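You operate a simulated robot arm through the tools that you are given. There is no shell and no other tool.

You run a simulated robot arm. Do the job below in one go: nothing can be reset, and whatever is moved stays where it is left.

Task
Close up: lids on the blue and green tins, dauber in its cup, display off, slide in.
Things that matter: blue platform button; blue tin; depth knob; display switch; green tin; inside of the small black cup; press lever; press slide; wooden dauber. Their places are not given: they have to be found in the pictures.

It is judged by the outcome, as a careful person would: the job done as asked, and still so three seconds after it is handed in. It fails if anything else is knocked over, pushed out of place, dropped, spilled or broken. A push-on lid holds only when it is set on centred and level and pressed home; a screw cap is set on level and turned clockwise until tight.

Robot
A 7-joint arm with a two-finger parallel gripper, fixed in place. Base frame: the origin is at the foot of the arm, x ahead of it, y to its left, z up; the work surface is at about z = 10. Lengths are in mm, angles in degrees, forces in N, time in s.
With the tool pointing down near the work surface it reaches from about 240 to 620 mm from the base axis. Its first joint turns from -66.0 to 66.0 degrees. Payload 2.6 kg.
The tool frame sits at the grasp point between the pads (the TCP): z along the fingers, y along the line on which they close. The tips reach 30 mm beyond it. The gripper opens to 94 mm. The fingers are 28 mm wide and 10 mm thick; the gripper's body (50 by 96 mm) begins 55 mm behind the TCP.
Orientation is told as [roll, pitch, yaw] about the base's x, y, z axes, in that order, counted from this pose: with the fingers straight down and closing along the base's y, the tool's x points along the base's -x, its y along +y and its z along -z.

Tools
- The arm moves only by the tool move_arm. Its argument "moves" is text: rows parted by semicolons, each of 7 numbers parted by spaces: the closure, from 0 (fully open) to 1 (shut), then the shift along the tool's x, y, z in mm, then the turn, a rotation vector about the tool's x, y, z in degrees. In form: claw tx ty tz wx wy wz; .... A call has 1 to 20 rows; each row is the pose to reach, as a shift and turn from the pose commanded when the call began, along the tool's axes at that moment. Each row takes 0.2 s and may step no farther than 50 mm and 8.6 degrees from the row before; otherwise, or with a gripper value out of range, the whole call is refused. Where a pose cannot be reached the arm comes as near as it can. A force on the tool above 70 N (or 10 N above the force at the start of the call, whichever is more), or a blocked arm, ends the call early, and 0.2 s more pass. The fingers move at their own pace (about 72 mm/s each) and stop on an object; they squeeze with about 38 N. The grip force told is the motor's: it shows also when the fingers shut on nothing. Time passes only in rows, and 0.2 s behind the last, so rows that repeat a pose let the fingers close. It gives the time, the measured TCP pose, the force on the tool (base axes), the opening and the grip force at its end, in the units of the frame above (readings bear some noise), with the torque about the TCP (base axes, N m) and any sound that the robot's microphone picked up.
- Cameras (640 x 400 px; columns grow to the right, rows downward): "scene" is fixed at [44.2, 431.8, 583.1]; the picture's right is [-0.72, -0.70, 0.00], its down [-0.28, 0.29, -0.92] and it looks along [0.64, -0.66, -0.40] (base axes); focal length 313 px, centre (320, 200). "wrist" rides on the gripper at [76, 14, -103] in the tool frame; the picture's right is [-0.18, 0.98, 0.00], its down [-0.75, -0.14, -0.64] and it looks along [-0.63, -0.12, 0.77] (tool axes); focal length 243 px, centre (320, 200).
- snapshot(camera): a new picture of that camera. It takes no simulated time.
- locate(camera, pixels): for up to 12 pixels [column, row] of the newest picture of that camera ("zoom" is the newest enlarged one), the place [x, y, z] in the base frame of the surface seen there, good to about 2 mm. It takes no simulated time.
- enlarge(camera, box): a new picture of the part [left, top, right, bottom] of that camera's present view, enlarged. It takes no simulated time.
- job_done(): hands the job in; it is judged then, once.

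Leave the gripper open and the arm clear of the work at the hand-in unless told otherwise.

The tools are called after ">>>" as a command line: name --argument value ..., lists and objects as JSON in quotes. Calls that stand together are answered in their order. move_arm: Moves the arm, as the interface text tells. Its arguments: {"type":"object","properties":{"moves":{"type":"string"}},"required":["moves"]} The other tools are called the same way: snapshot (camera) takes a picture; locate (camera, pixels) gives the place of the surface under pixels of a picture; enlarge (camera, box) takes an enlarged picture of a part of a camera's view; job_done () hands the job in.

At the start:

```text
time_s: 0.0
tcp_pos: [352.5, -15.9, 323.4]
orientation: [0.1, 0.0, 0.0]
contact_force: [0.2, 0.4, -0.4]
torque: [0.0, 0.0, -0.03]
gripper_width: 93.9
gripper_force: 0.1
```

scene: 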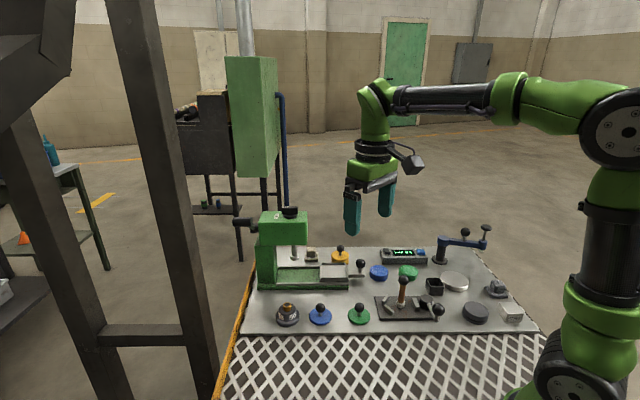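
wrist: 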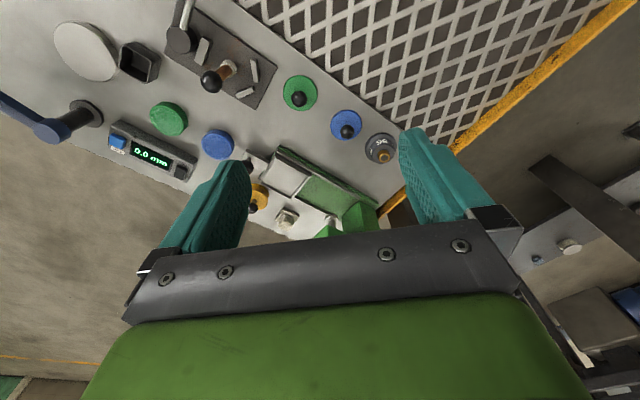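

I see a bench with a green press on the left, coloured knobbed lids, tins, a display and a fixture with a dauber. I will enlarge the parts of the scene view to identify things.

>>> enlarge --camera "scene" --box '[230, 200, 390, 340]'

>>> enlarge --camera "scene" --box '[360, 210, 540, 340]'

>>> enlarge --camera "wrist" --box '[0, 0, 280, 200]'

>>> enlarge --camera "wrist" --box '[200, 60, 420, 250]'

```text
2.86 times, centred on (310, 270) of scene
```

zoom: 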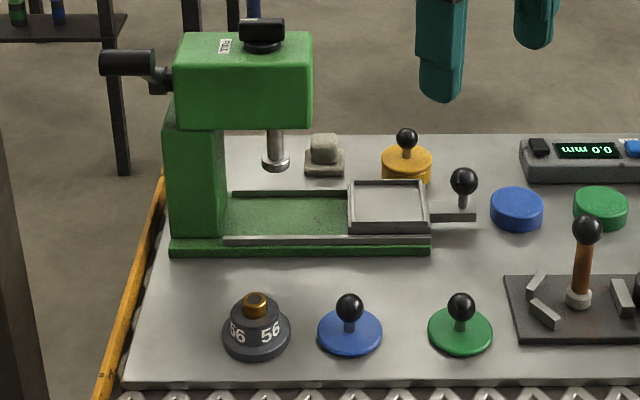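

```text
3.08 times, centred on (450, 275) of scene
```

zoom: 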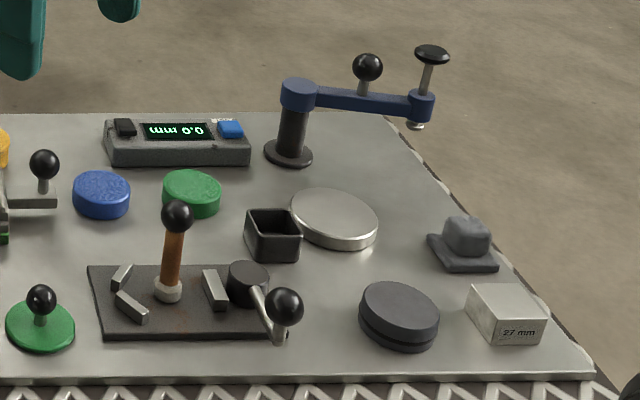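

```text
2.00 times, centred on (140, 100) of wrist
```

zoom: 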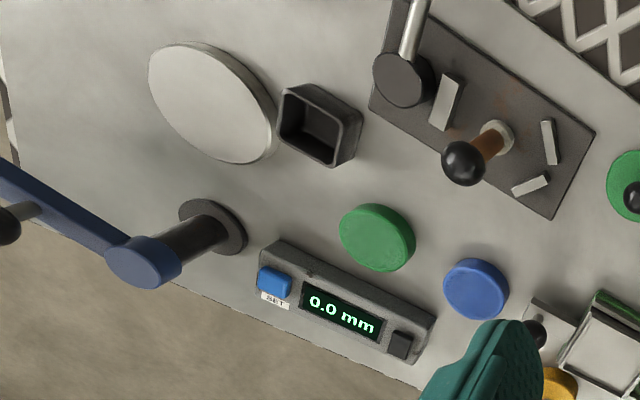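

```text
2.11 times, centred on (310, 155) of wrist
```

zoom: 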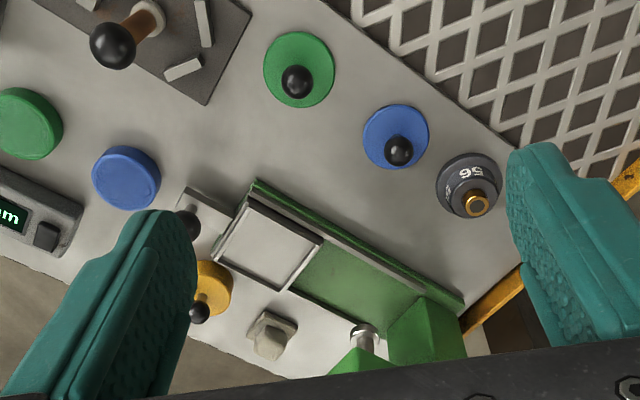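

I will get positions of the objects from the scene picture first.

>>> locate --camera "scene" --pixels '[[320, 308], [320, 318], [359, 308], [379, 271], [408, 271], [404, 280], [401, 303], [433, 283], [389, 252], [423, 252], [361, 263], [335, 272]]'

>>> enlarge --camera "scene" --box '[370, 260, 450, 325]'

>>> enlarge --camera "scene" --box '[365, 235, 445, 290]'

>>> enlarge --camera "scene" --box '[300, 235, 380, 295]'

>>> enlarge --camera "scene" --box '[230, 200, 310, 265]'

```text
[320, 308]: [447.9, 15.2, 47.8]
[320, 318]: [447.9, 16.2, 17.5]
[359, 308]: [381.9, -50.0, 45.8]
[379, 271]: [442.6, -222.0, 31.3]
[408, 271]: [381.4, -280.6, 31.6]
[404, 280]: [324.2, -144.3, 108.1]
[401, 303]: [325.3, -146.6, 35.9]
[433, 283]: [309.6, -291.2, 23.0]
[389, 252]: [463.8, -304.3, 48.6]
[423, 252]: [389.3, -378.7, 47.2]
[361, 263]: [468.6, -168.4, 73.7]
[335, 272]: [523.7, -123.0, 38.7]
```

```text
6.15 times, centred on (410, 292) of scene
```

zoom: 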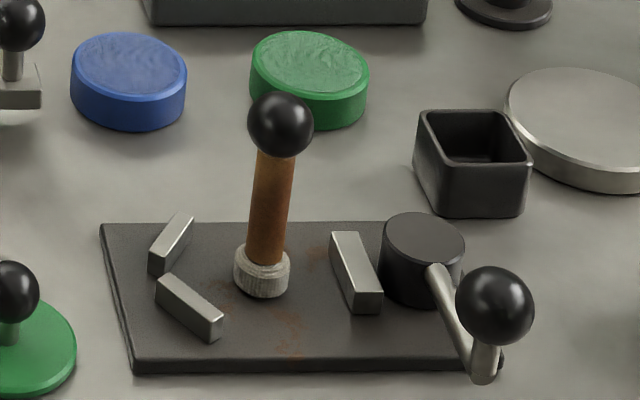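

```text
7.27 times, centred on (405, 262) of scene
```

zoom: 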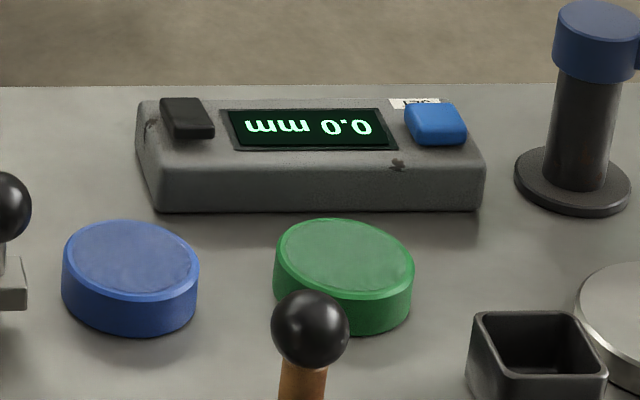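

```text
6.67 times, centred on (340, 265) of scene
```

zoom: 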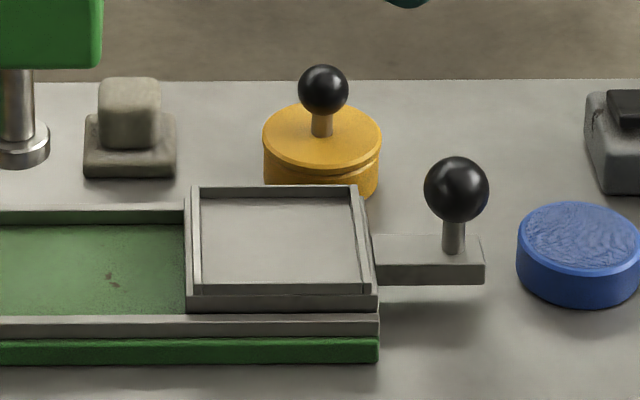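

```text
6.15 times, centred on (270, 232) of scene
```

zoom: 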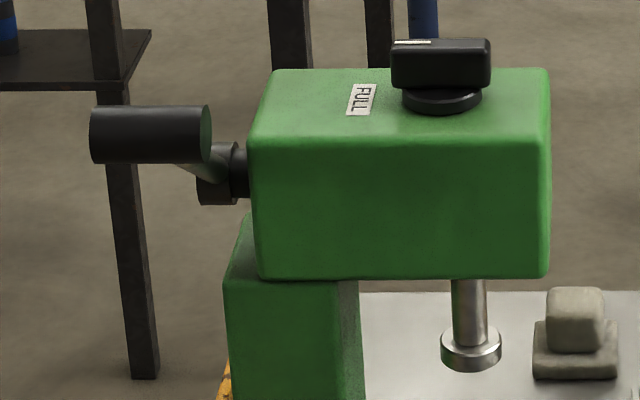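

I'll locate more points: edges of tins, lids, cup and the slide, using the current wrist and scene pictures.

>>> enlarge --camera "scene" --box '[365, 235, 445, 290]'

>>> locate --camera "zoom" --pixels '[[66, 255], [130, 225], [196, 265], [130, 297], [130, 262], [278, 250], [410, 262], [345, 222], [345, 262], [187, 105], [187, 125], [435, 115]]'

>>> enlarge --camera "scene" --box '[280, 290, 380, 340]'

```text
7.27 times, centred on (405, 262) of scene
```

zoom: 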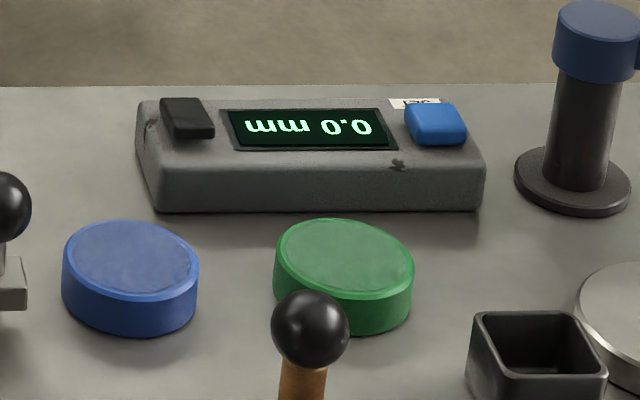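

```text
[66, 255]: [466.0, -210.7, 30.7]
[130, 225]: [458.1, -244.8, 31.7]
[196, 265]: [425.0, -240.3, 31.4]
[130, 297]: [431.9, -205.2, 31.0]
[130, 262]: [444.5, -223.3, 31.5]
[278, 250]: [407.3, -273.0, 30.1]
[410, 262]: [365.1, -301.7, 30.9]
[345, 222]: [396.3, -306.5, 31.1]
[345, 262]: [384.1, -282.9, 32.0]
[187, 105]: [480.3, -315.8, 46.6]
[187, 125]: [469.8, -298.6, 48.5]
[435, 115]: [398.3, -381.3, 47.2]
```

```text
6.40 times, centred on (330, 315) of scene
```

zoom: 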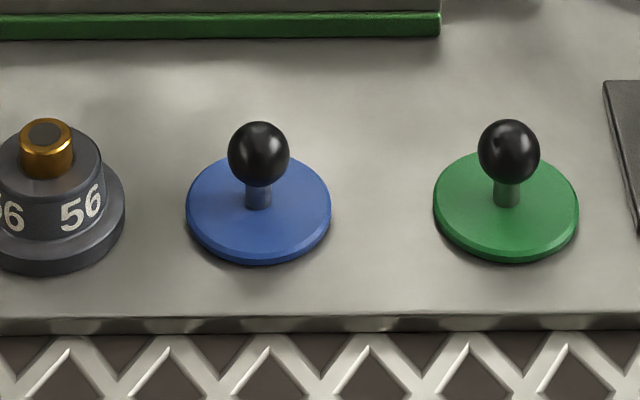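

Now locate points on the lids (zoom picture: blue lid knob at (258,150), green knob at (508,150)).

>>> locate --camera "zoom" --pixels '[[258, 125], [258, 150], [232, 152], [287, 152], [258, 195], [190, 200], [330, 205], [258, 240], [508, 125], [508, 152], [436, 198], [577, 200]]'

>>> enlarge --camera "scene" --box '[370, 265, 450, 325]'

```text
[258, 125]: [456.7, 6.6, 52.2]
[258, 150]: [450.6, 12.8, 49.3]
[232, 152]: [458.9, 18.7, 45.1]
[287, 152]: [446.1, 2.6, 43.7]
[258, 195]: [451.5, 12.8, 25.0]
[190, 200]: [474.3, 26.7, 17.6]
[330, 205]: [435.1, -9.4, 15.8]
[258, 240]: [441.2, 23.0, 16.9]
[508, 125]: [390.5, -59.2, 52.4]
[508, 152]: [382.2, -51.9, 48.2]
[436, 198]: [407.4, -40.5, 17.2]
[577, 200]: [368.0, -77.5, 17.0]
```

```text
6.67 times, centred on (410, 295) of scene
```

zoom: 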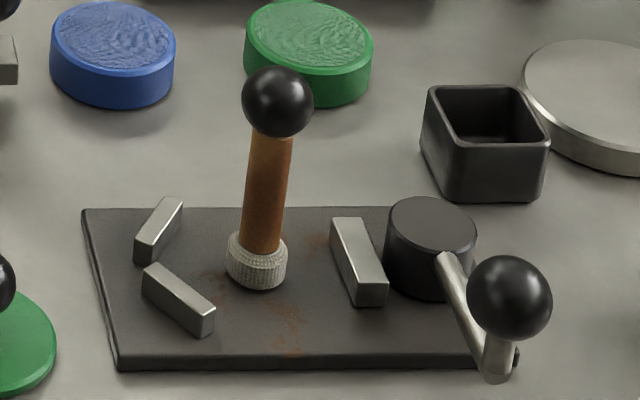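

The blue lid lies around (452, 10) and the green lid around (386, -58), knobs at about z 45. I'll fly the arm over the blue lid at z≈150 and half close the gripper to look at it with the wrist camera.

>>> move_arm --moves "0.3 -25 6 40 0 0 0; 0.5 -50 12 80 0 0 0; 0.5 -75 18 120 0 0 0; 0.5 -98 25 160 0 0 0; 0.5 -98 25 173 0 0 0; 0.5 -98 25 173 0 0 0"

>>> snapshot --camera "wrist"

>>> snapshot --camera "scene"

```text
time_s: 1.4
tcp_pos: [450.3, 7.3, 150.5]
orientation: [0.0, 0.0, 0.0]
contact_force: [-0.2, -0.3, 0.3]
torque: [-0.03, 0.03, -0.01]
gripper_width: 47.0
gripper_force: 0.2
```

```text
taken
```

wrist: 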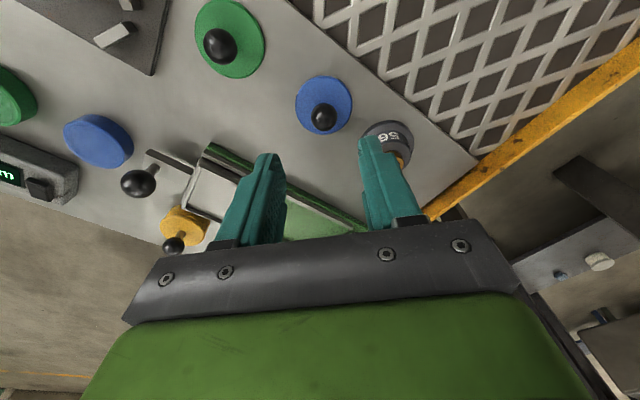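

```text
taken
```

scene: 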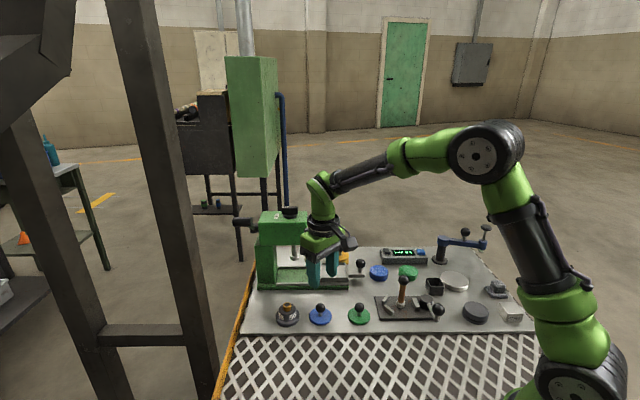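

Enlarging the wrist view around the blue lid and the green lid for precise coordinates.

>>> enlarge --camera "wrist" --box '[270, 60, 430, 190]'

>>> locate --camera "wrist" --pixels '[[323, 117], [323, 106], [323, 128], [312, 117], [335, 117], [323, 78], [296, 105], [352, 103], [390, 140], [220, 46], [230, 3], [265, 45]]'

```text
3.08 times, centred on (350, 125) of wrist
```

zoom: 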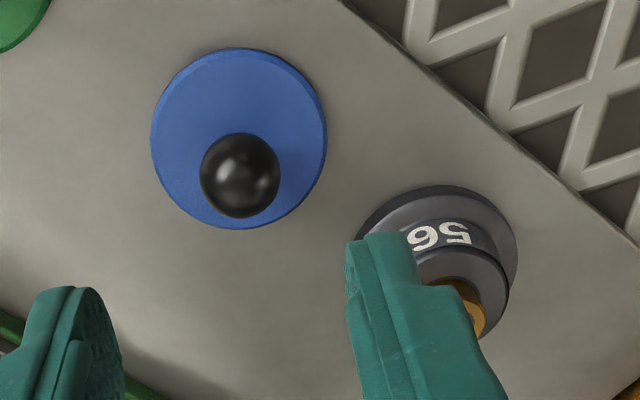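

```text
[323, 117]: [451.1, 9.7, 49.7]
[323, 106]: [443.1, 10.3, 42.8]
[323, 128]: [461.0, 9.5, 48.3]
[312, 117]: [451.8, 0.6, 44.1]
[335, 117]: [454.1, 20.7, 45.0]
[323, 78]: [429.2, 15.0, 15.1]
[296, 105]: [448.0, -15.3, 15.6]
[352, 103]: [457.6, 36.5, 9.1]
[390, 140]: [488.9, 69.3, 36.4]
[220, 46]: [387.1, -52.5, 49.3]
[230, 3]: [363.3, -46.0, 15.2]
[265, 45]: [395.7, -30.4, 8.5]
```

The blue lid's knob centre is at about (453.5, 10, 43), radius 10. Before gripping, I move over toward the tins at z≈175 to measure their centres, the cup, the display and the slide.

>>> move_arm --moves "0.5 0 -10 -25 0 0 0; 0.5 10 -58 -25 0 0 0; 0.5 20 -106 -25 0 0 0; 0.5 30 -154 -25 0 0 0; 0.5 40 -202 -25 0 0 0; 0.5 50 -245 -25 0 0 0; 0.5 50 -245 -25 0 0 0"

>>> snapshot --camera "wrist"

>>> enlarge --camera "wrist" --box '[200, 20, 400, 160]'

```text
time_s: 3.0
tcp_pos: [400.6, -237.8, 176.8]
orientation: [0.0, 0.0, 0.0]
contact_force: [-0.1, 0.4, 0.0]
torque: [-0.02, -0.02, -0.01]
gripper_width: 47.1
gripper_force: 0.1
```

```text
taken
```

wrist: 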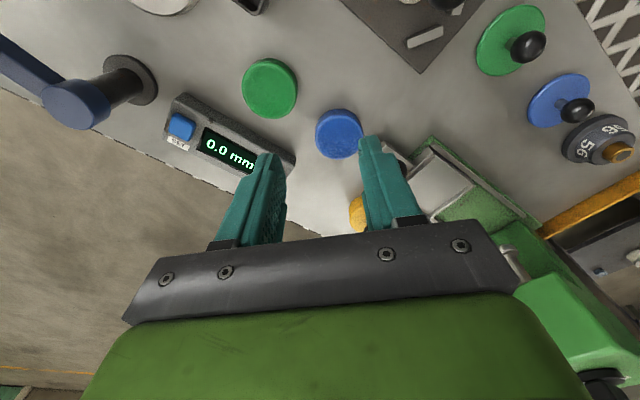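

```text
2.86 times, centred on (300, 90) of wrist
```

zoom: 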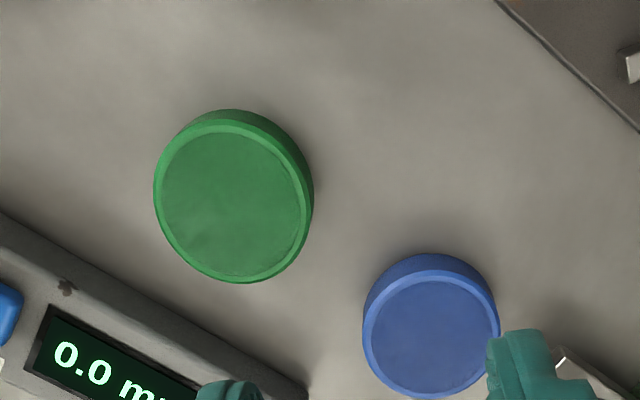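

Locating rim points of both tins in this zoom picture.

>>> locate --camera "zoom" --pixels '[[159, 190], [307, 215], [225, 124], [238, 279], [232, 202], [180, 145], [290, 255], [366, 325], [496, 325], [428, 259], [430, 395], [430, 330]]'

>>> enlarge --camera "wrist" --box '[280, 60, 480, 240]'

```text
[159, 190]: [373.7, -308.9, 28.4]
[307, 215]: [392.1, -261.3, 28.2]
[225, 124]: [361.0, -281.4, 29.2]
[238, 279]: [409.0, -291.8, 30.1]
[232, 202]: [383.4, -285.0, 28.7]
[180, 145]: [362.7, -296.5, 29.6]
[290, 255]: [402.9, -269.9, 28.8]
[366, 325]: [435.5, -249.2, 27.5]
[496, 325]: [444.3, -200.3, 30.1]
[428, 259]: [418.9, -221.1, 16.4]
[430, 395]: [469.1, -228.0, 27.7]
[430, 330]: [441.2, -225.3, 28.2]
```

```text
2.22 times, centred on (380, 150) of wrist
```

zoom: 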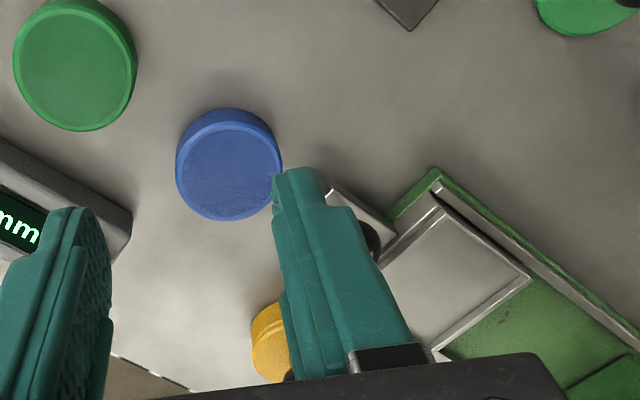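

The tin centres come out near blue (443,-225) and green (384.5,-285.5). I want better accuracy, so I'll move the TCP above the blue tin with the gripper open and measure again.

>>> move_arm --moves "0.3 -20 6 0 0 0 0; 0.0 -43 13 27 0 0 0; 0.0 -43 13 27 0 0 0; 0.0 -43 13 27 0 0 0"

>>> enlarge --camera "wrist" --box '[220, 60, 420, 190]'

>>> enlarge --camera "scene" --box '[350, 240, 450, 300]'

>>> snapshot --camera "wrist"

```text
time_s: 4.0
tcp_pos: [442.4, -222.8, 148.3]
orientation: [0.0, 0.0, 0.0]
contact_force: [-0.4, -0.1, 0.2]
torque: [-0.03, -0.01, 0.02]
gripper_width: 94.0
gripper_force: 0.1
```

```text
3.08 times, centred on (320, 125) of wrist
```

zoom: 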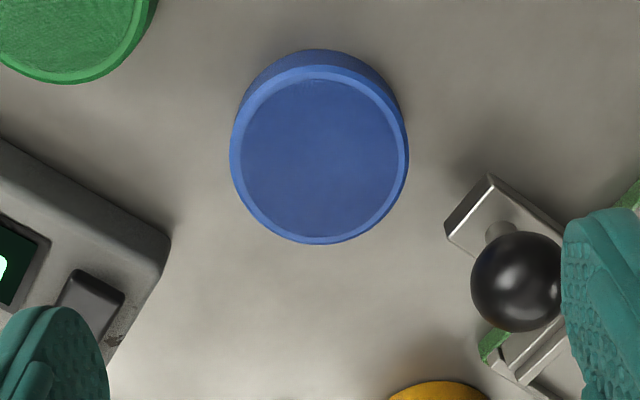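

```text
6.40 times, centred on (400, 270) of scene
```

zoom: 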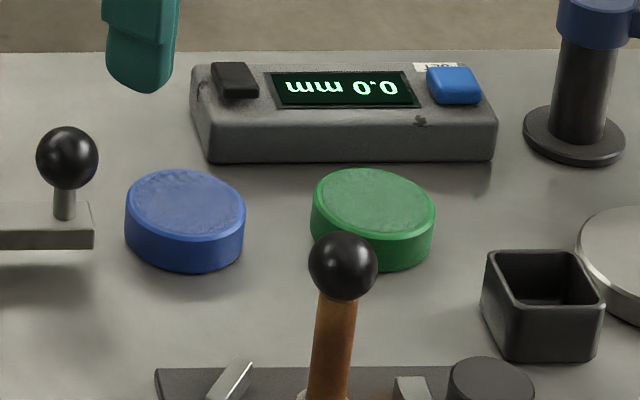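

```text
taken
```

wrist: 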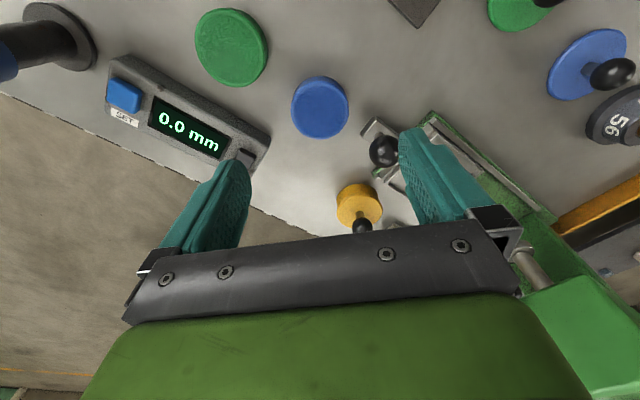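

Locating the blue tin's top rim in the wrist snapshot (tin top spans columns 291–349, rows 83–139), plus slide knob and display switch.

>>> locate --camera "wrist" --pixels '[[292, 110], [347.5, 110], [320, 85], [320, 138], [319.7, 111], [300, 92], [339, 130], [339, 92], [300, 130], [231, 47], [384, 152], [245, 158]]'

>>> locate --camera "zoom" --pixels '[[128, 200], [243, 215], [185, 172], [185, 237], [185, 205], [314, 197], [433, 215], [373, 170], [373, 205], [235, 80], [543, 275], [68, 157]]'

```text
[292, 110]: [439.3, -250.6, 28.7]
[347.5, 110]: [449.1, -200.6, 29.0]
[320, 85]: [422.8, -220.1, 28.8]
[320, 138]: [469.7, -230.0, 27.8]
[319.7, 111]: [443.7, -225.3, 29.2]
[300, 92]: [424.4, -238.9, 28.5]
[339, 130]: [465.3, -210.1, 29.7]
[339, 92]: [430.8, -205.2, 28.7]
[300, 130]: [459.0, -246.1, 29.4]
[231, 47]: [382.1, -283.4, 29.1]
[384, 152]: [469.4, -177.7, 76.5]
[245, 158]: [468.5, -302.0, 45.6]
```

```text
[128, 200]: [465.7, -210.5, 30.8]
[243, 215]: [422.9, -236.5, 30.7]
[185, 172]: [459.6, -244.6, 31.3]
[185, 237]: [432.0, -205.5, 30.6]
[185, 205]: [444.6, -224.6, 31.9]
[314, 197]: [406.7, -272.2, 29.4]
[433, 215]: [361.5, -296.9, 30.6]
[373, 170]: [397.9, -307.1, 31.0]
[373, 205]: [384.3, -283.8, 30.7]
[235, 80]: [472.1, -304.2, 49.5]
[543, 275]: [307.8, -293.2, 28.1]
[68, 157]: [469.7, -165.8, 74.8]
```

The blue tin centre is (445,-225), top z≈30. Now I move above the green tin and measure it the same way.

>>> move_arm --moves "0.0 30 -30 0 0 0 0; 0.0 58 -62 0 0 0 0; 0.0 58 -62 0 0 0 0"

>>> snapshot --camera "wrist"

>>> enlarge --camera "wrist" --box '[220, 60, 420, 190]'

```text
time_s: 4.8
tcp_pos: [384.8, -285.4, 149.6]
orientation: [0.0, 0.0, 0.0]
contact_force: [-0.1, 0.7, -0.7]
torque: [-0.02, 0.0, -0.01]
gripper_width: 94.2
gripper_force: 0.1
```

```text
taken
```

wrist: 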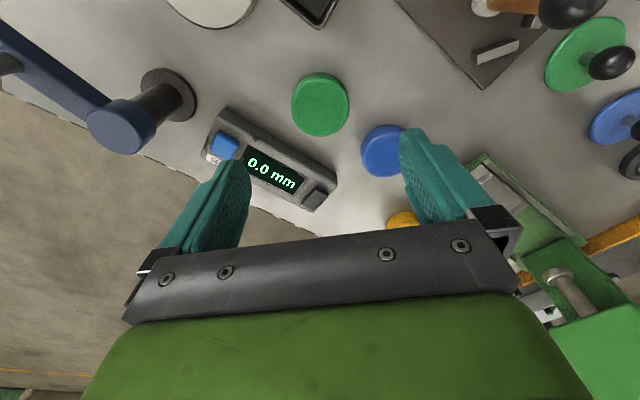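

```text
3.08 times, centred on (320, 125) of wrist
```

zoom: 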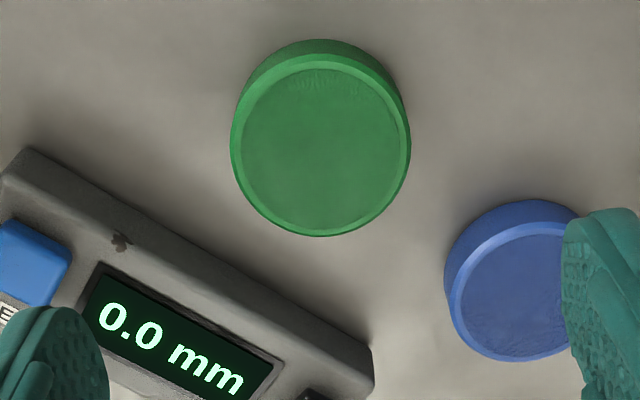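

>>> locate --camera "zoom" --pixels '[[234, 145], [406, 145], [320, 66], [320, 232], [320, 146], [258, 88], [382, 207], [382, 88], [258, 207], [30, 262], [180, 347], [310, 395]]'

>>> locate --camera "wrist" --pixels '[[316, 195], [316, 203], [310, 198], [323, 192], [226, 145], [310, 2], [322, 25], [290, 3], [335, 2], [559, 278], [500, 48], [580, 5]]'

```text
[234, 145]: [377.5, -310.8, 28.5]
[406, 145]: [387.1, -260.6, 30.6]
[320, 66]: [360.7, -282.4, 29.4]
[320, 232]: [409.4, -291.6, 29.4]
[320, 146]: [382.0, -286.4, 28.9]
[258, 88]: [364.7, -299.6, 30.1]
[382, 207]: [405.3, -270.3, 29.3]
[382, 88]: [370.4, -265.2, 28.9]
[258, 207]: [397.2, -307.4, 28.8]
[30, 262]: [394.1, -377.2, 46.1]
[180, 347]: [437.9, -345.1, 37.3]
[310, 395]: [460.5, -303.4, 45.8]
```

```text
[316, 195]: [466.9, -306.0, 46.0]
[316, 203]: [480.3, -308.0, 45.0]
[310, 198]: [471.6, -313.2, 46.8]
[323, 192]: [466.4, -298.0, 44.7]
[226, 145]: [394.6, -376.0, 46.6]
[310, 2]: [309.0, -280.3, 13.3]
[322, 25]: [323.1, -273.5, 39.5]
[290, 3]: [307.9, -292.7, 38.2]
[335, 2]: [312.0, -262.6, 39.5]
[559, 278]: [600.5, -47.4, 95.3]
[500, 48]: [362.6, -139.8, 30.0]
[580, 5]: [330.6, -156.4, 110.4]
```

The green tin centre is (384.3,-286). Now I return over the blue lid (453.5, 10), narrowing the gripper to about 38 mm, and check alignment at z≈110.

>>> move_arm --moves "0.3 -5 20 -22 0 0 0; 0.6 -15 65 -25 0 0 0; 0.6 -26 110 -25 0 0 0; 0.6 -37 157 -25 0 0 0; 0.6 -48 204 -20 0 0 0; 0.6 -59 250 -10 0 0 0; 0.6 -68.7 295.4 0 0 0 0; 0.6 -68.7 295.4 40 0 0 0; 0.6 -68.7 295.4 40 0 0 0"

>>> snapshot --camera "wrist"

>>> enlarge --camera "wrist" --box '[220, 90, 420, 220]'

>>> enlarge --camera "scene" --box '[270, 260, 370, 330]'

```text
time_s: 6.8
tcp_pos: [453.1, 11.6, 109.8]
orientation: [0.1, 0.0, -0.1]
contact_force: [-0.4, -0.1, 0.0]
torque: [0.01, 0.04, -0.02]
gripper_width: 37.4
gripper_force: 0.0
```

```text
taken
```

wrist: 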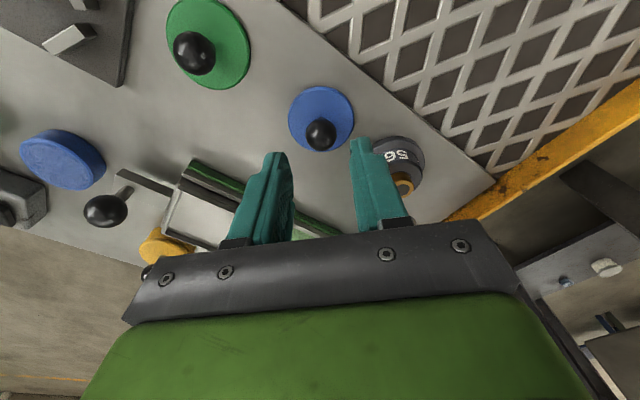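

```text
3.08 times, centred on (320, 155) of wrist
```

zoom: 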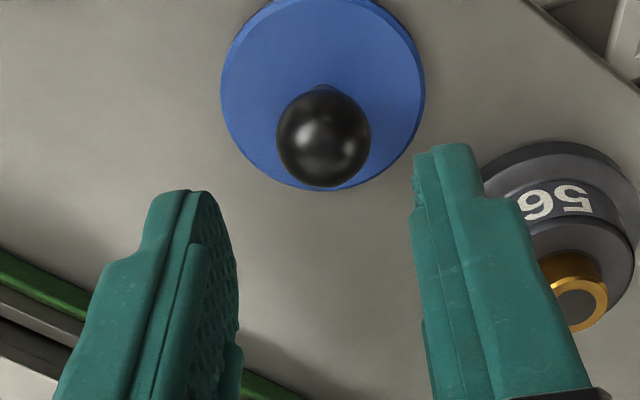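

```text
5.71 times, centred on (320, 295) of scene
```

zoom: 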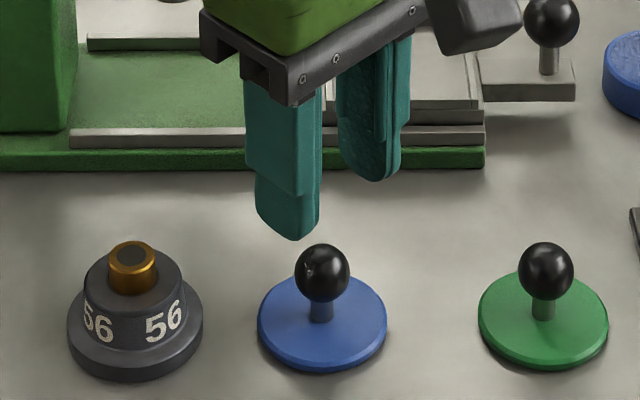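

The knob is at (321,135) in the wrist view, which is where a point 66 mm under the TCP should appear (320,133.5), so alignment is within about 1.5 mm. I descend to TCP z≈50 with a 1 mm forward correction, without closing yet.

>>> move_arm --moves "0.6 -1 0.5 20 0 0 0; 0.6 -1 0.5 40 0 0 0; 0.6 -1 0.5 52 0 0 0; 0.6 -1 0.5 59.5 0 0 0; 0.6 -1 0.5 59.5 0 0 0"

>>> snapshot --camera "wrist"

>>> enlarge --camera "wrist" --box '[220, 110, 420, 240]'

>>> enlarge --camera "scene" --box '[280, 270, 370, 330]'

```text
time_s: 8.0
tcp_pos: [454.2, 10.4, 49.1]
orientation: [-0.1, 0.0, 0.0]
contact_force: [-0.2, 0.5, 0.0]
torque: [0.03, -0.03, 0.02]
gripper_width: 37.8
gripper_force: 0.1
```

```text
taken
```

wrist: 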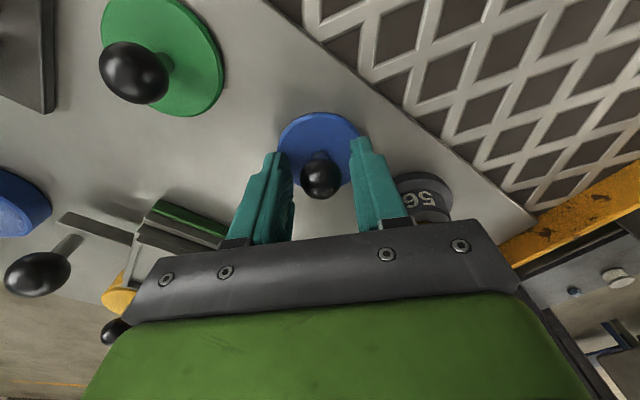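

```text
3.08 times, centred on (320, 175) of wrist
```

zoom: 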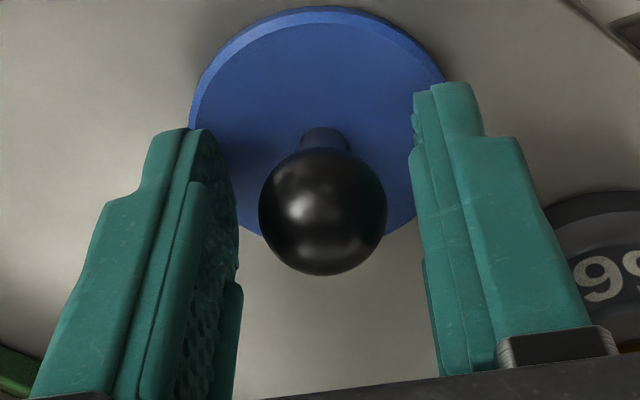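

```text
6.67 times, centred on (325, 300) of scene
```

zoom: 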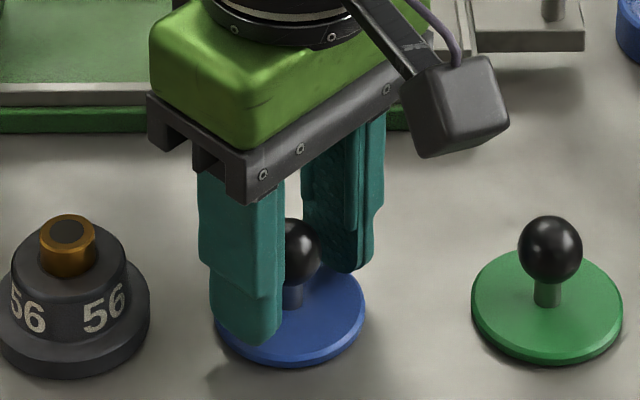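

The knob sits centred between the fingers (321,179). I close on it and let it settle.

>>> move_arm --moves "0.75 0 0 0 0 0 0; 0.85 0 0 0 0 0 0; 1 0 0 0 0 0 0; 1 0 0 0 0 0 0; 1 0 0 0 0 0 0"

>>> snapshot --camera "wrist"

>>> enlarge --camera "wrist" --box '[220, 110, 420, 240]'

```text
time_s: 9.2
tcp_pos: [454.3, 10.1, 50.6]
orientation: [-0.1, -0.1, 0.0]
contact_force: [-0.4, 0.1, 0.2]
torque: [0.02, 0.0, 0.0]
gripper_width: 22.2
gripper_force: 38.2
```

```text
taken
```

wrist: 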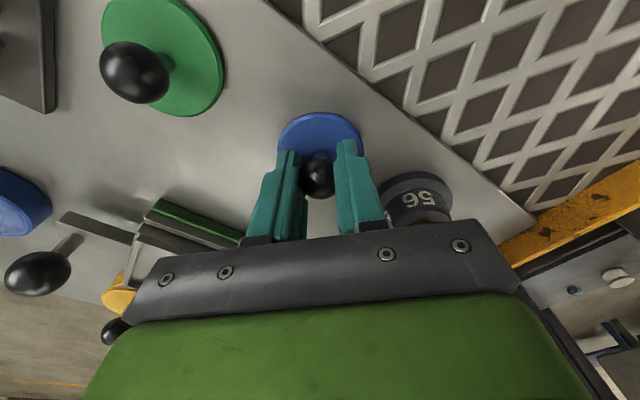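

```text
3.08 times, centred on (320, 175) of wrist
```

zoom: 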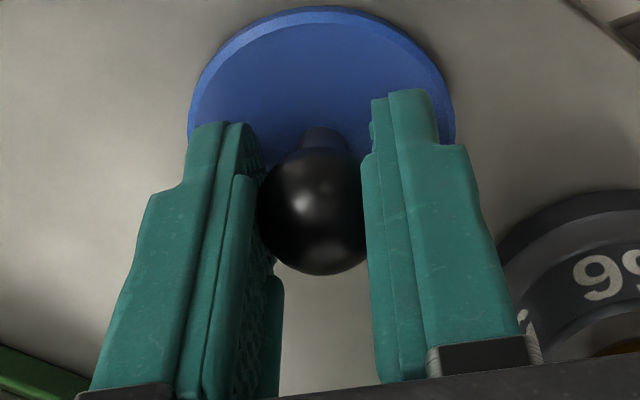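

The grip holds at 22.2 mm width with 38 N. I lift gently and check that the lid hangs level.

>>> move_arm --moves "1 0 0 -5 0 0 0; 1 0 0 -20 0 0 0; 1 0 0 -45 0 0 0; 1 0 0 -75 0 0 0; 1 0 0 -110 0 0 0; 1 0 0 -110 0 0 0"

>>> snapshot --camera "wrist"

>>> enlarge --camera "wrist" --box '[220, 110, 420, 240]'

>>> enlarge --camera "scene" --box '[270, 220, 380, 300]'

```text
time_s: 10.6
tcp_pos: [455.3, 9.1, 160.3]
orientation: [0.0, 0.1, 0.0]
contact_force: [0.1, 0.1, -0.8]
torque: [-0.01, 0.02, 0.02]
gripper_width: 22.0
gripper_force: 38.2
```

```text
taken
```

wrist: 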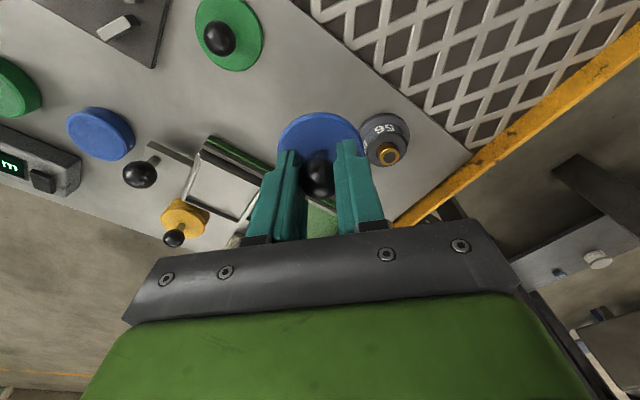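

```text
3.08 times, centred on (320, 175) of wrist
```

zoom: 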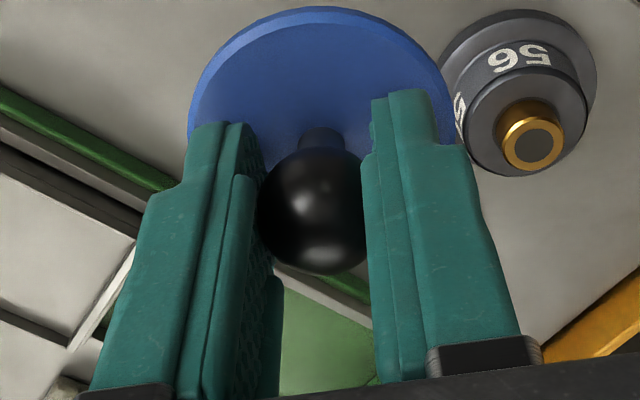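

```text
5.00 times, centred on (325, 260) of scene
```

zoom: 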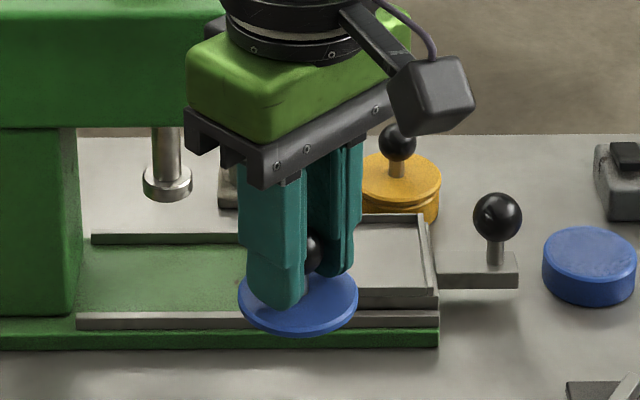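

The lid came up level and unmoved in the grip. I locate points on it to get the lid centre relative to the TCP.

>>> locate --camera "wrist" --pixels '[[278.5, 147], [362, 146], [319, 113.5], [290, 126], [350, 126], [319, 175], [305, 178], [334, 178], [320, 165], [320, 190], [320, 150], [300, 145]]'

>>> locate --camera "zoom" --pixels '[[241, 297], [355, 297], [298, 325], [290, 318], [260, 312], [335, 318], [320, 240], [345, 285], [498, 215], [498, 235], [515, 262], [440, 262]]'

```text
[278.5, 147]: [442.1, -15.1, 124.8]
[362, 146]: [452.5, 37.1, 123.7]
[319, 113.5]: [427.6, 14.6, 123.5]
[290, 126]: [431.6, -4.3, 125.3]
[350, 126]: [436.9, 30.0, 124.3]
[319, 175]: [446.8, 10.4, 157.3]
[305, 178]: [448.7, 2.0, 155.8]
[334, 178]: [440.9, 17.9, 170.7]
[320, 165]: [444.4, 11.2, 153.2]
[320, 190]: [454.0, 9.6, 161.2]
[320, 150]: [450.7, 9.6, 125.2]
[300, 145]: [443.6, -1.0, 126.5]
```

```text
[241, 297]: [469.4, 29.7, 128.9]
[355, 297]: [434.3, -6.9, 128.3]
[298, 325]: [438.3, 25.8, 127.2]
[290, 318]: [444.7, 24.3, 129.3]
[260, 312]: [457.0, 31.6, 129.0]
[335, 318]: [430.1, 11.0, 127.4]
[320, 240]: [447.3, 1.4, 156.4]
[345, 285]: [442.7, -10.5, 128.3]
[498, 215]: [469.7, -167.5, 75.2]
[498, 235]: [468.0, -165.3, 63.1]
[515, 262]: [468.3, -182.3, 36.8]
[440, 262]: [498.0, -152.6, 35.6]
```

The lid centre sits about 1.5 mm nearer the base than the TCP. I carry the lid at this height to above the blue tin (445,-225).

>>> move_arm --moves "1 1 -20 0 0 0 0; 1 2 -62 0 0 0 0; 1 4 -108 0 0 0 0; 1 6 -154 0 0 0 0; 1 7 -200 0 0 0 0; 1 8.2 -230 0 0 0 0; 1 8.2 -235.6 0 0 0 0; 1 8.2 -235.6 30 0 0 0; 1 8.2 -235.6 55 0 0 0; 1 8.2 -235.6 55 0 0 0; 1 8.2 -235.6 55 0 0 0"

>>> snapshot --camera "wrist"

>>> enlarge --camera "wrist" --box '[240, 80, 400, 210]'

>>> enlarge --camera "scene" --box '[340, 235, 420, 290]'

```text
time_s: 13.0
tcp_pos: [447.0, -224.7, 104.6]
orientation: [0.0, 0.1, 0.1]
contact_force: [0.0, -0.1, -0.1]
torque: [0.05, -0.03, 0.02]
gripper_width: 22.1
gripper_force: 38.0
```

```text
taken
```

wrist: 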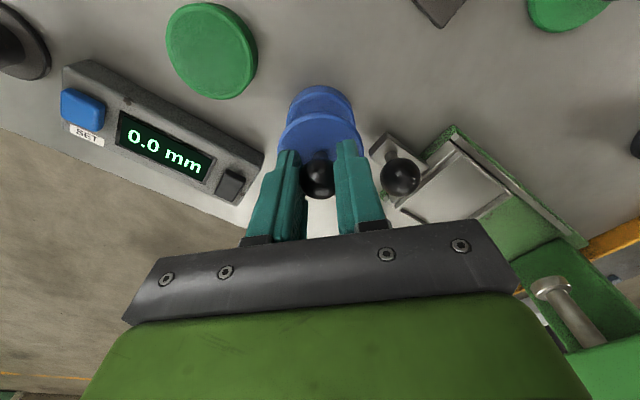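

```text
3.08 times, centred on (320, 145) of wrist
```

zoom: 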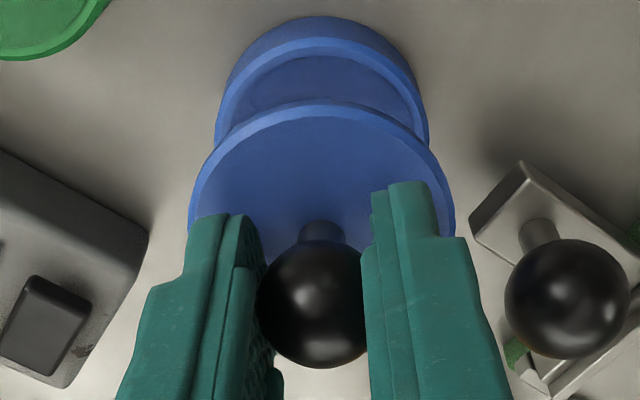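

```text
7.27 times, centred on (380, 262) of scene
```

zoom: 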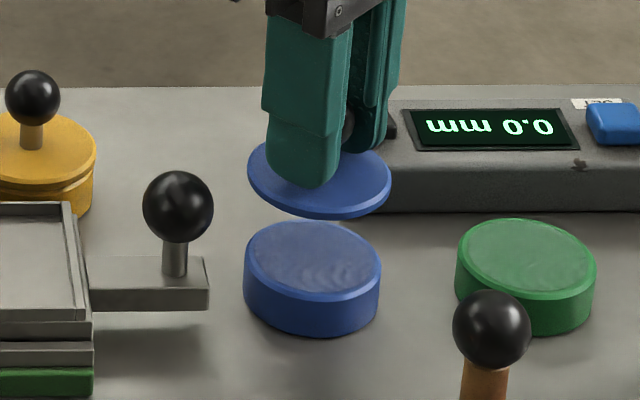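

Both views show the lid well centred over the tin: scene lid centre column 319.5 projects to 311.6 vs tin 312.5, and in the wrist view both centres are at 321.5. I descend to about 4 mm above the tin and check again.

>>> move_arm --moves "1 0.5 0 12 0 0 0; 1 0.5 0 24 0 0 0; 1 0.5 0 30 0 0 0; 1 0.5 0 30 0 0 0"

>>> snapshot --camera "wrist"

>>> enlarge --camera "wrist" --box '[260, 90, 380, 190]'

>>> enlarge --camera "scene" --box '[350, 245, 410, 290]'

```text
time_s: 14.0
tcp_pos: [445.5, -224.8, 75.9]
orientation: [0.0, 0.0, 0.0]
contact_force: [-0.5, 0.1, 0.2]
torque: [-0.02, -0.03, 0.06]
gripper_width: 22.0
gripper_force: 37.9
```

```text
taken
```

wrist: 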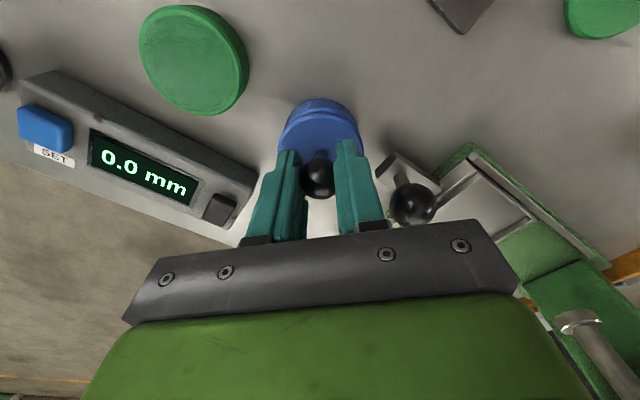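

```text
4.00 times, centred on (320, 140) of wrist
```

zoom: 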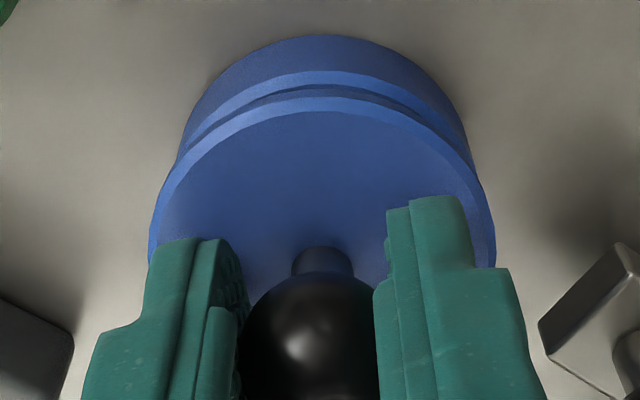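

```text
8.89 times, centred on (380, 268) of scene
```

zoom: 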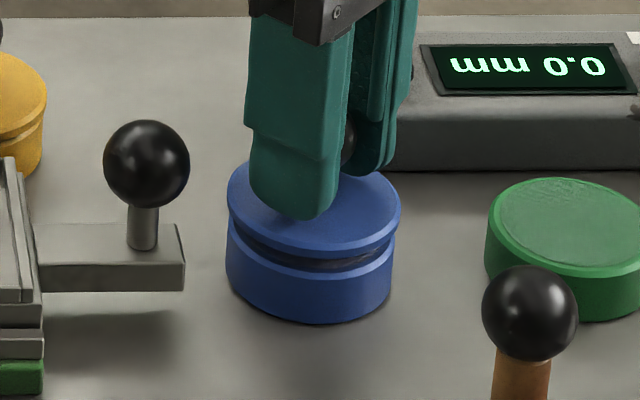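

Lid and tin are concentric within about half a millimetre in both views. I shift 0.3 mm in y and lower slowly, 1 mm per row, to first contact.

>>> move_arm --moves "1 0 0.3 1 0 0 0; 1 0 0.3 2 0 0 0; 1 0 0.3 3 0 0 0; 1 0 0.3 4 0 0 0; 1 0 0.3 5 0 0 0"

>>> enlarge --camera "scene" --box '[350, 245, 410, 290]'

```text
time_s: 15.2
tcp_pos: [446.0, -225.0, 70.5]
orientation: [-0.1, 0.1, -0.1]
contact_force: [0.1, 0.8, 0.1]
torque: [0.01, 0.02, -0.02]
gripper_width: 22.1
gripper_force: 38.2
```

```text
8.89 times, centred on (380, 268) of scene
```

zoom: 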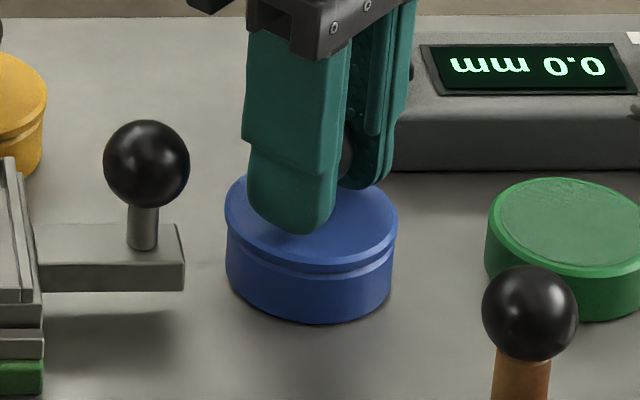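

No contact force yet and the lid is centred (310.5 vs 309.5). I continue lowering in 1 mm steps.

>>> move_arm --moves "1 0 0 1 0 0 0; 1 0 0 2 0 0 0; 1 0 0 3 0 0 0; 1 0 0 3 0 0 0"

>>> enlarge --camera "scene" --box '[350, 245, 410, 290]'

```text
time_s: 16.2
tcp_pos: [446.5, -225.0, 68.8]
orientation: [0.1, -0.1, -0.3]
contact_force: [-24.2, 11.4, 38.1]
torque: [0.17, 0.19, 0.05]
gripper_width: 22.2
gripper_force: 38.1
heard: snap
```

```text
8.89 times, centred on (380, 268) of scene
```

zoom: 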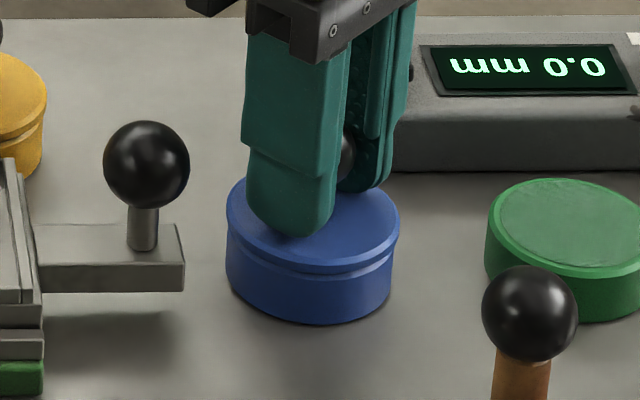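

I heard a snap; the tool reads 38 N down-reaction with some side load (-24, 11). I relieve the side load by shifting slightly (-0.7 x, +0.3 y, up 1 mm) and read again before releasing.

>>> move_arm --moves "1 0.4 0.2 -0.5 0 0 0; 1 0.7 0.3 -1 0 0 0; 1 0.7 0.3 -1 0 0 0"

>>> enlarge --camera "wrist" --box '[260, 90, 380, 190]'

```text
time_s: 17.0
tcp_pos: [444.9, -225.0, 69.2]
orientation: [-0.1, -0.2, 0.1]
contact_force: [-6.0, 5.7, 25.3]
torque: [0.08, 0.1, -0.05]
gripper_width: 22.1
gripper_force: 38.0
```

```text
4.00 times, centred on (320, 140) of wrist
```

zoom: 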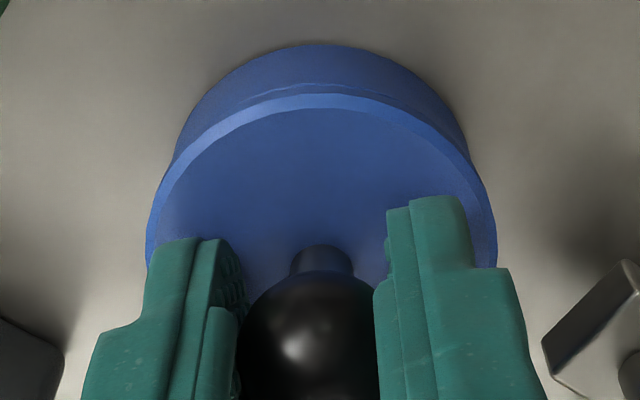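

The side load fell to about 6–8 N. I relieve a bit more, then open the fingers slowly to about 38 mm.

>>> move_arm --moves "1 0.25 0.2 -1 0 0 0; 1 0.25 0.2 -1 0 0 0; 0.7 0.25 0.2 -1 0 0 0; 0.6 0.25 0.2 -1 0 0 0; 0.6 0.25 0.2 -1 0 0 0"

>>> enlarge --camera "wrist" --box '[260, 90, 380, 190]'

>>> enlarge --camera "scene" --box '[350, 245, 410, 290]'

```text
time_s: 18.2
tcp_pos: [443.8, -224.9, 68.5]
orientation: [0.0, 0.0, -0.1]
contact_force: [0.6, -0.1, -0.3]
torque: [0.01, 0.05, 0.02]
gripper_width: 37.2
gripper_force: 0.1
```

```text
4.00 times, centred on (320, 140) of wrist
```

zoom: 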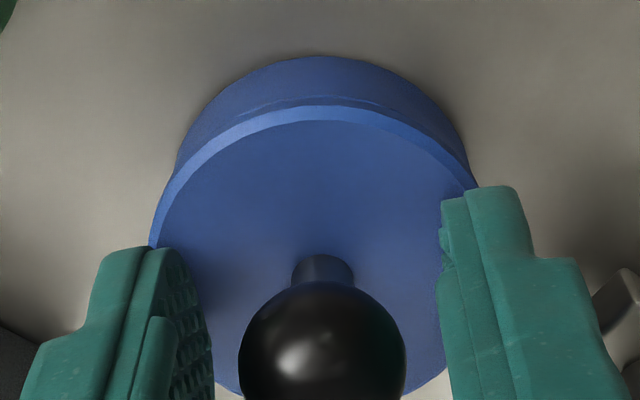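

```text
8.89 times, centred on (380, 268) of scene
```

zoom: 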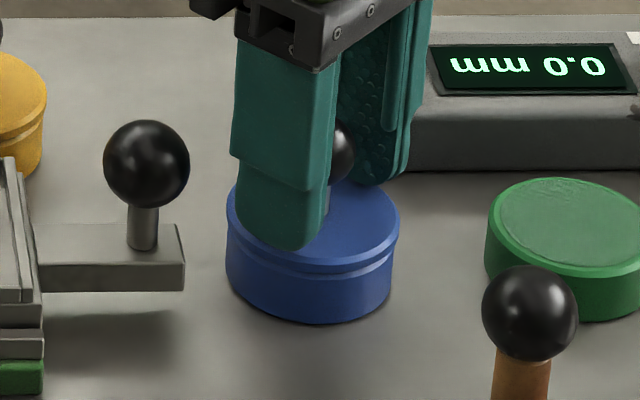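

The lid stays on and the fingers are free. I rise straight up 60 mm and compare the seat with the closed yellow tin.

>>> move_arm --moves "0.6 0 0 -10 0 0 0; 0.6 0 0 -30 0 0 0; 0.6 0 0 -60 0 0 0; 0.6 0 0 -90 0 0 0; 0.6 0 0 -90 0 0 0"

>>> enlarge --camera "scene" --box '[330, 240, 400, 290]'

>>> locate --camera "zoom" --pixels '[[90, 95], [130, 100], [75, 85], [420, 260], [470, 265], [445, 280], [400, 240], [500, 240], [450, 230], [90, 30], [445, 160], [445, 330]]'

>>> snapshot --camera "wrist"

```text
time_s: 19.4
tcp_pos: [446.3, -224.9, 159.8]
orientation: [0.0, 0.0, 0.0]
contact_force: [-0.3, 0.0, -0.3]
torque: [0.0, -0.01, 0.0]
gripper_width: 37.5
gripper_force: 0.1
```

```text
8.00 times, centred on (365, 265) of scene
```

zoom: 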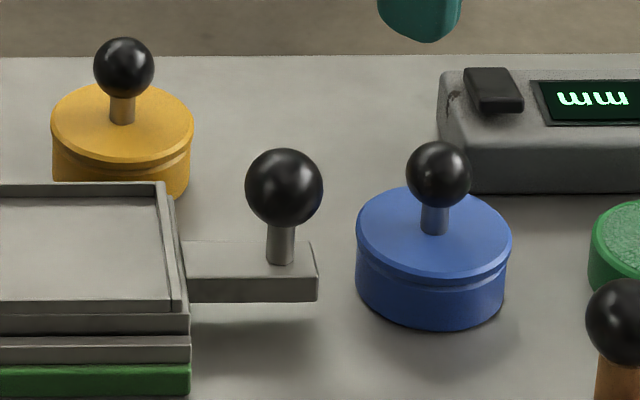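

```text
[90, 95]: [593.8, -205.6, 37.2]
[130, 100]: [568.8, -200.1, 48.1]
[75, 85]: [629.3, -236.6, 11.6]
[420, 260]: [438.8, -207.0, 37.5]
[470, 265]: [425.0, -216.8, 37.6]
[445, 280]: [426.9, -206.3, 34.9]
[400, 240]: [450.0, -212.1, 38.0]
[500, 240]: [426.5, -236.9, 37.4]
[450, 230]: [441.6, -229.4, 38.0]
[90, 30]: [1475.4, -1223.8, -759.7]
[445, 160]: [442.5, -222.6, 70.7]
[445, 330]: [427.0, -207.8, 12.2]
```

```text
taken
```

wrist: 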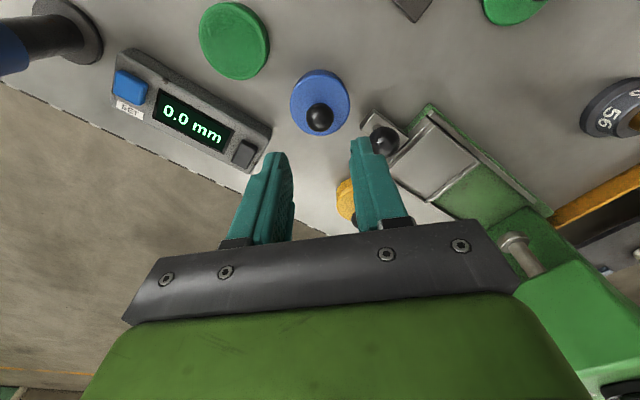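

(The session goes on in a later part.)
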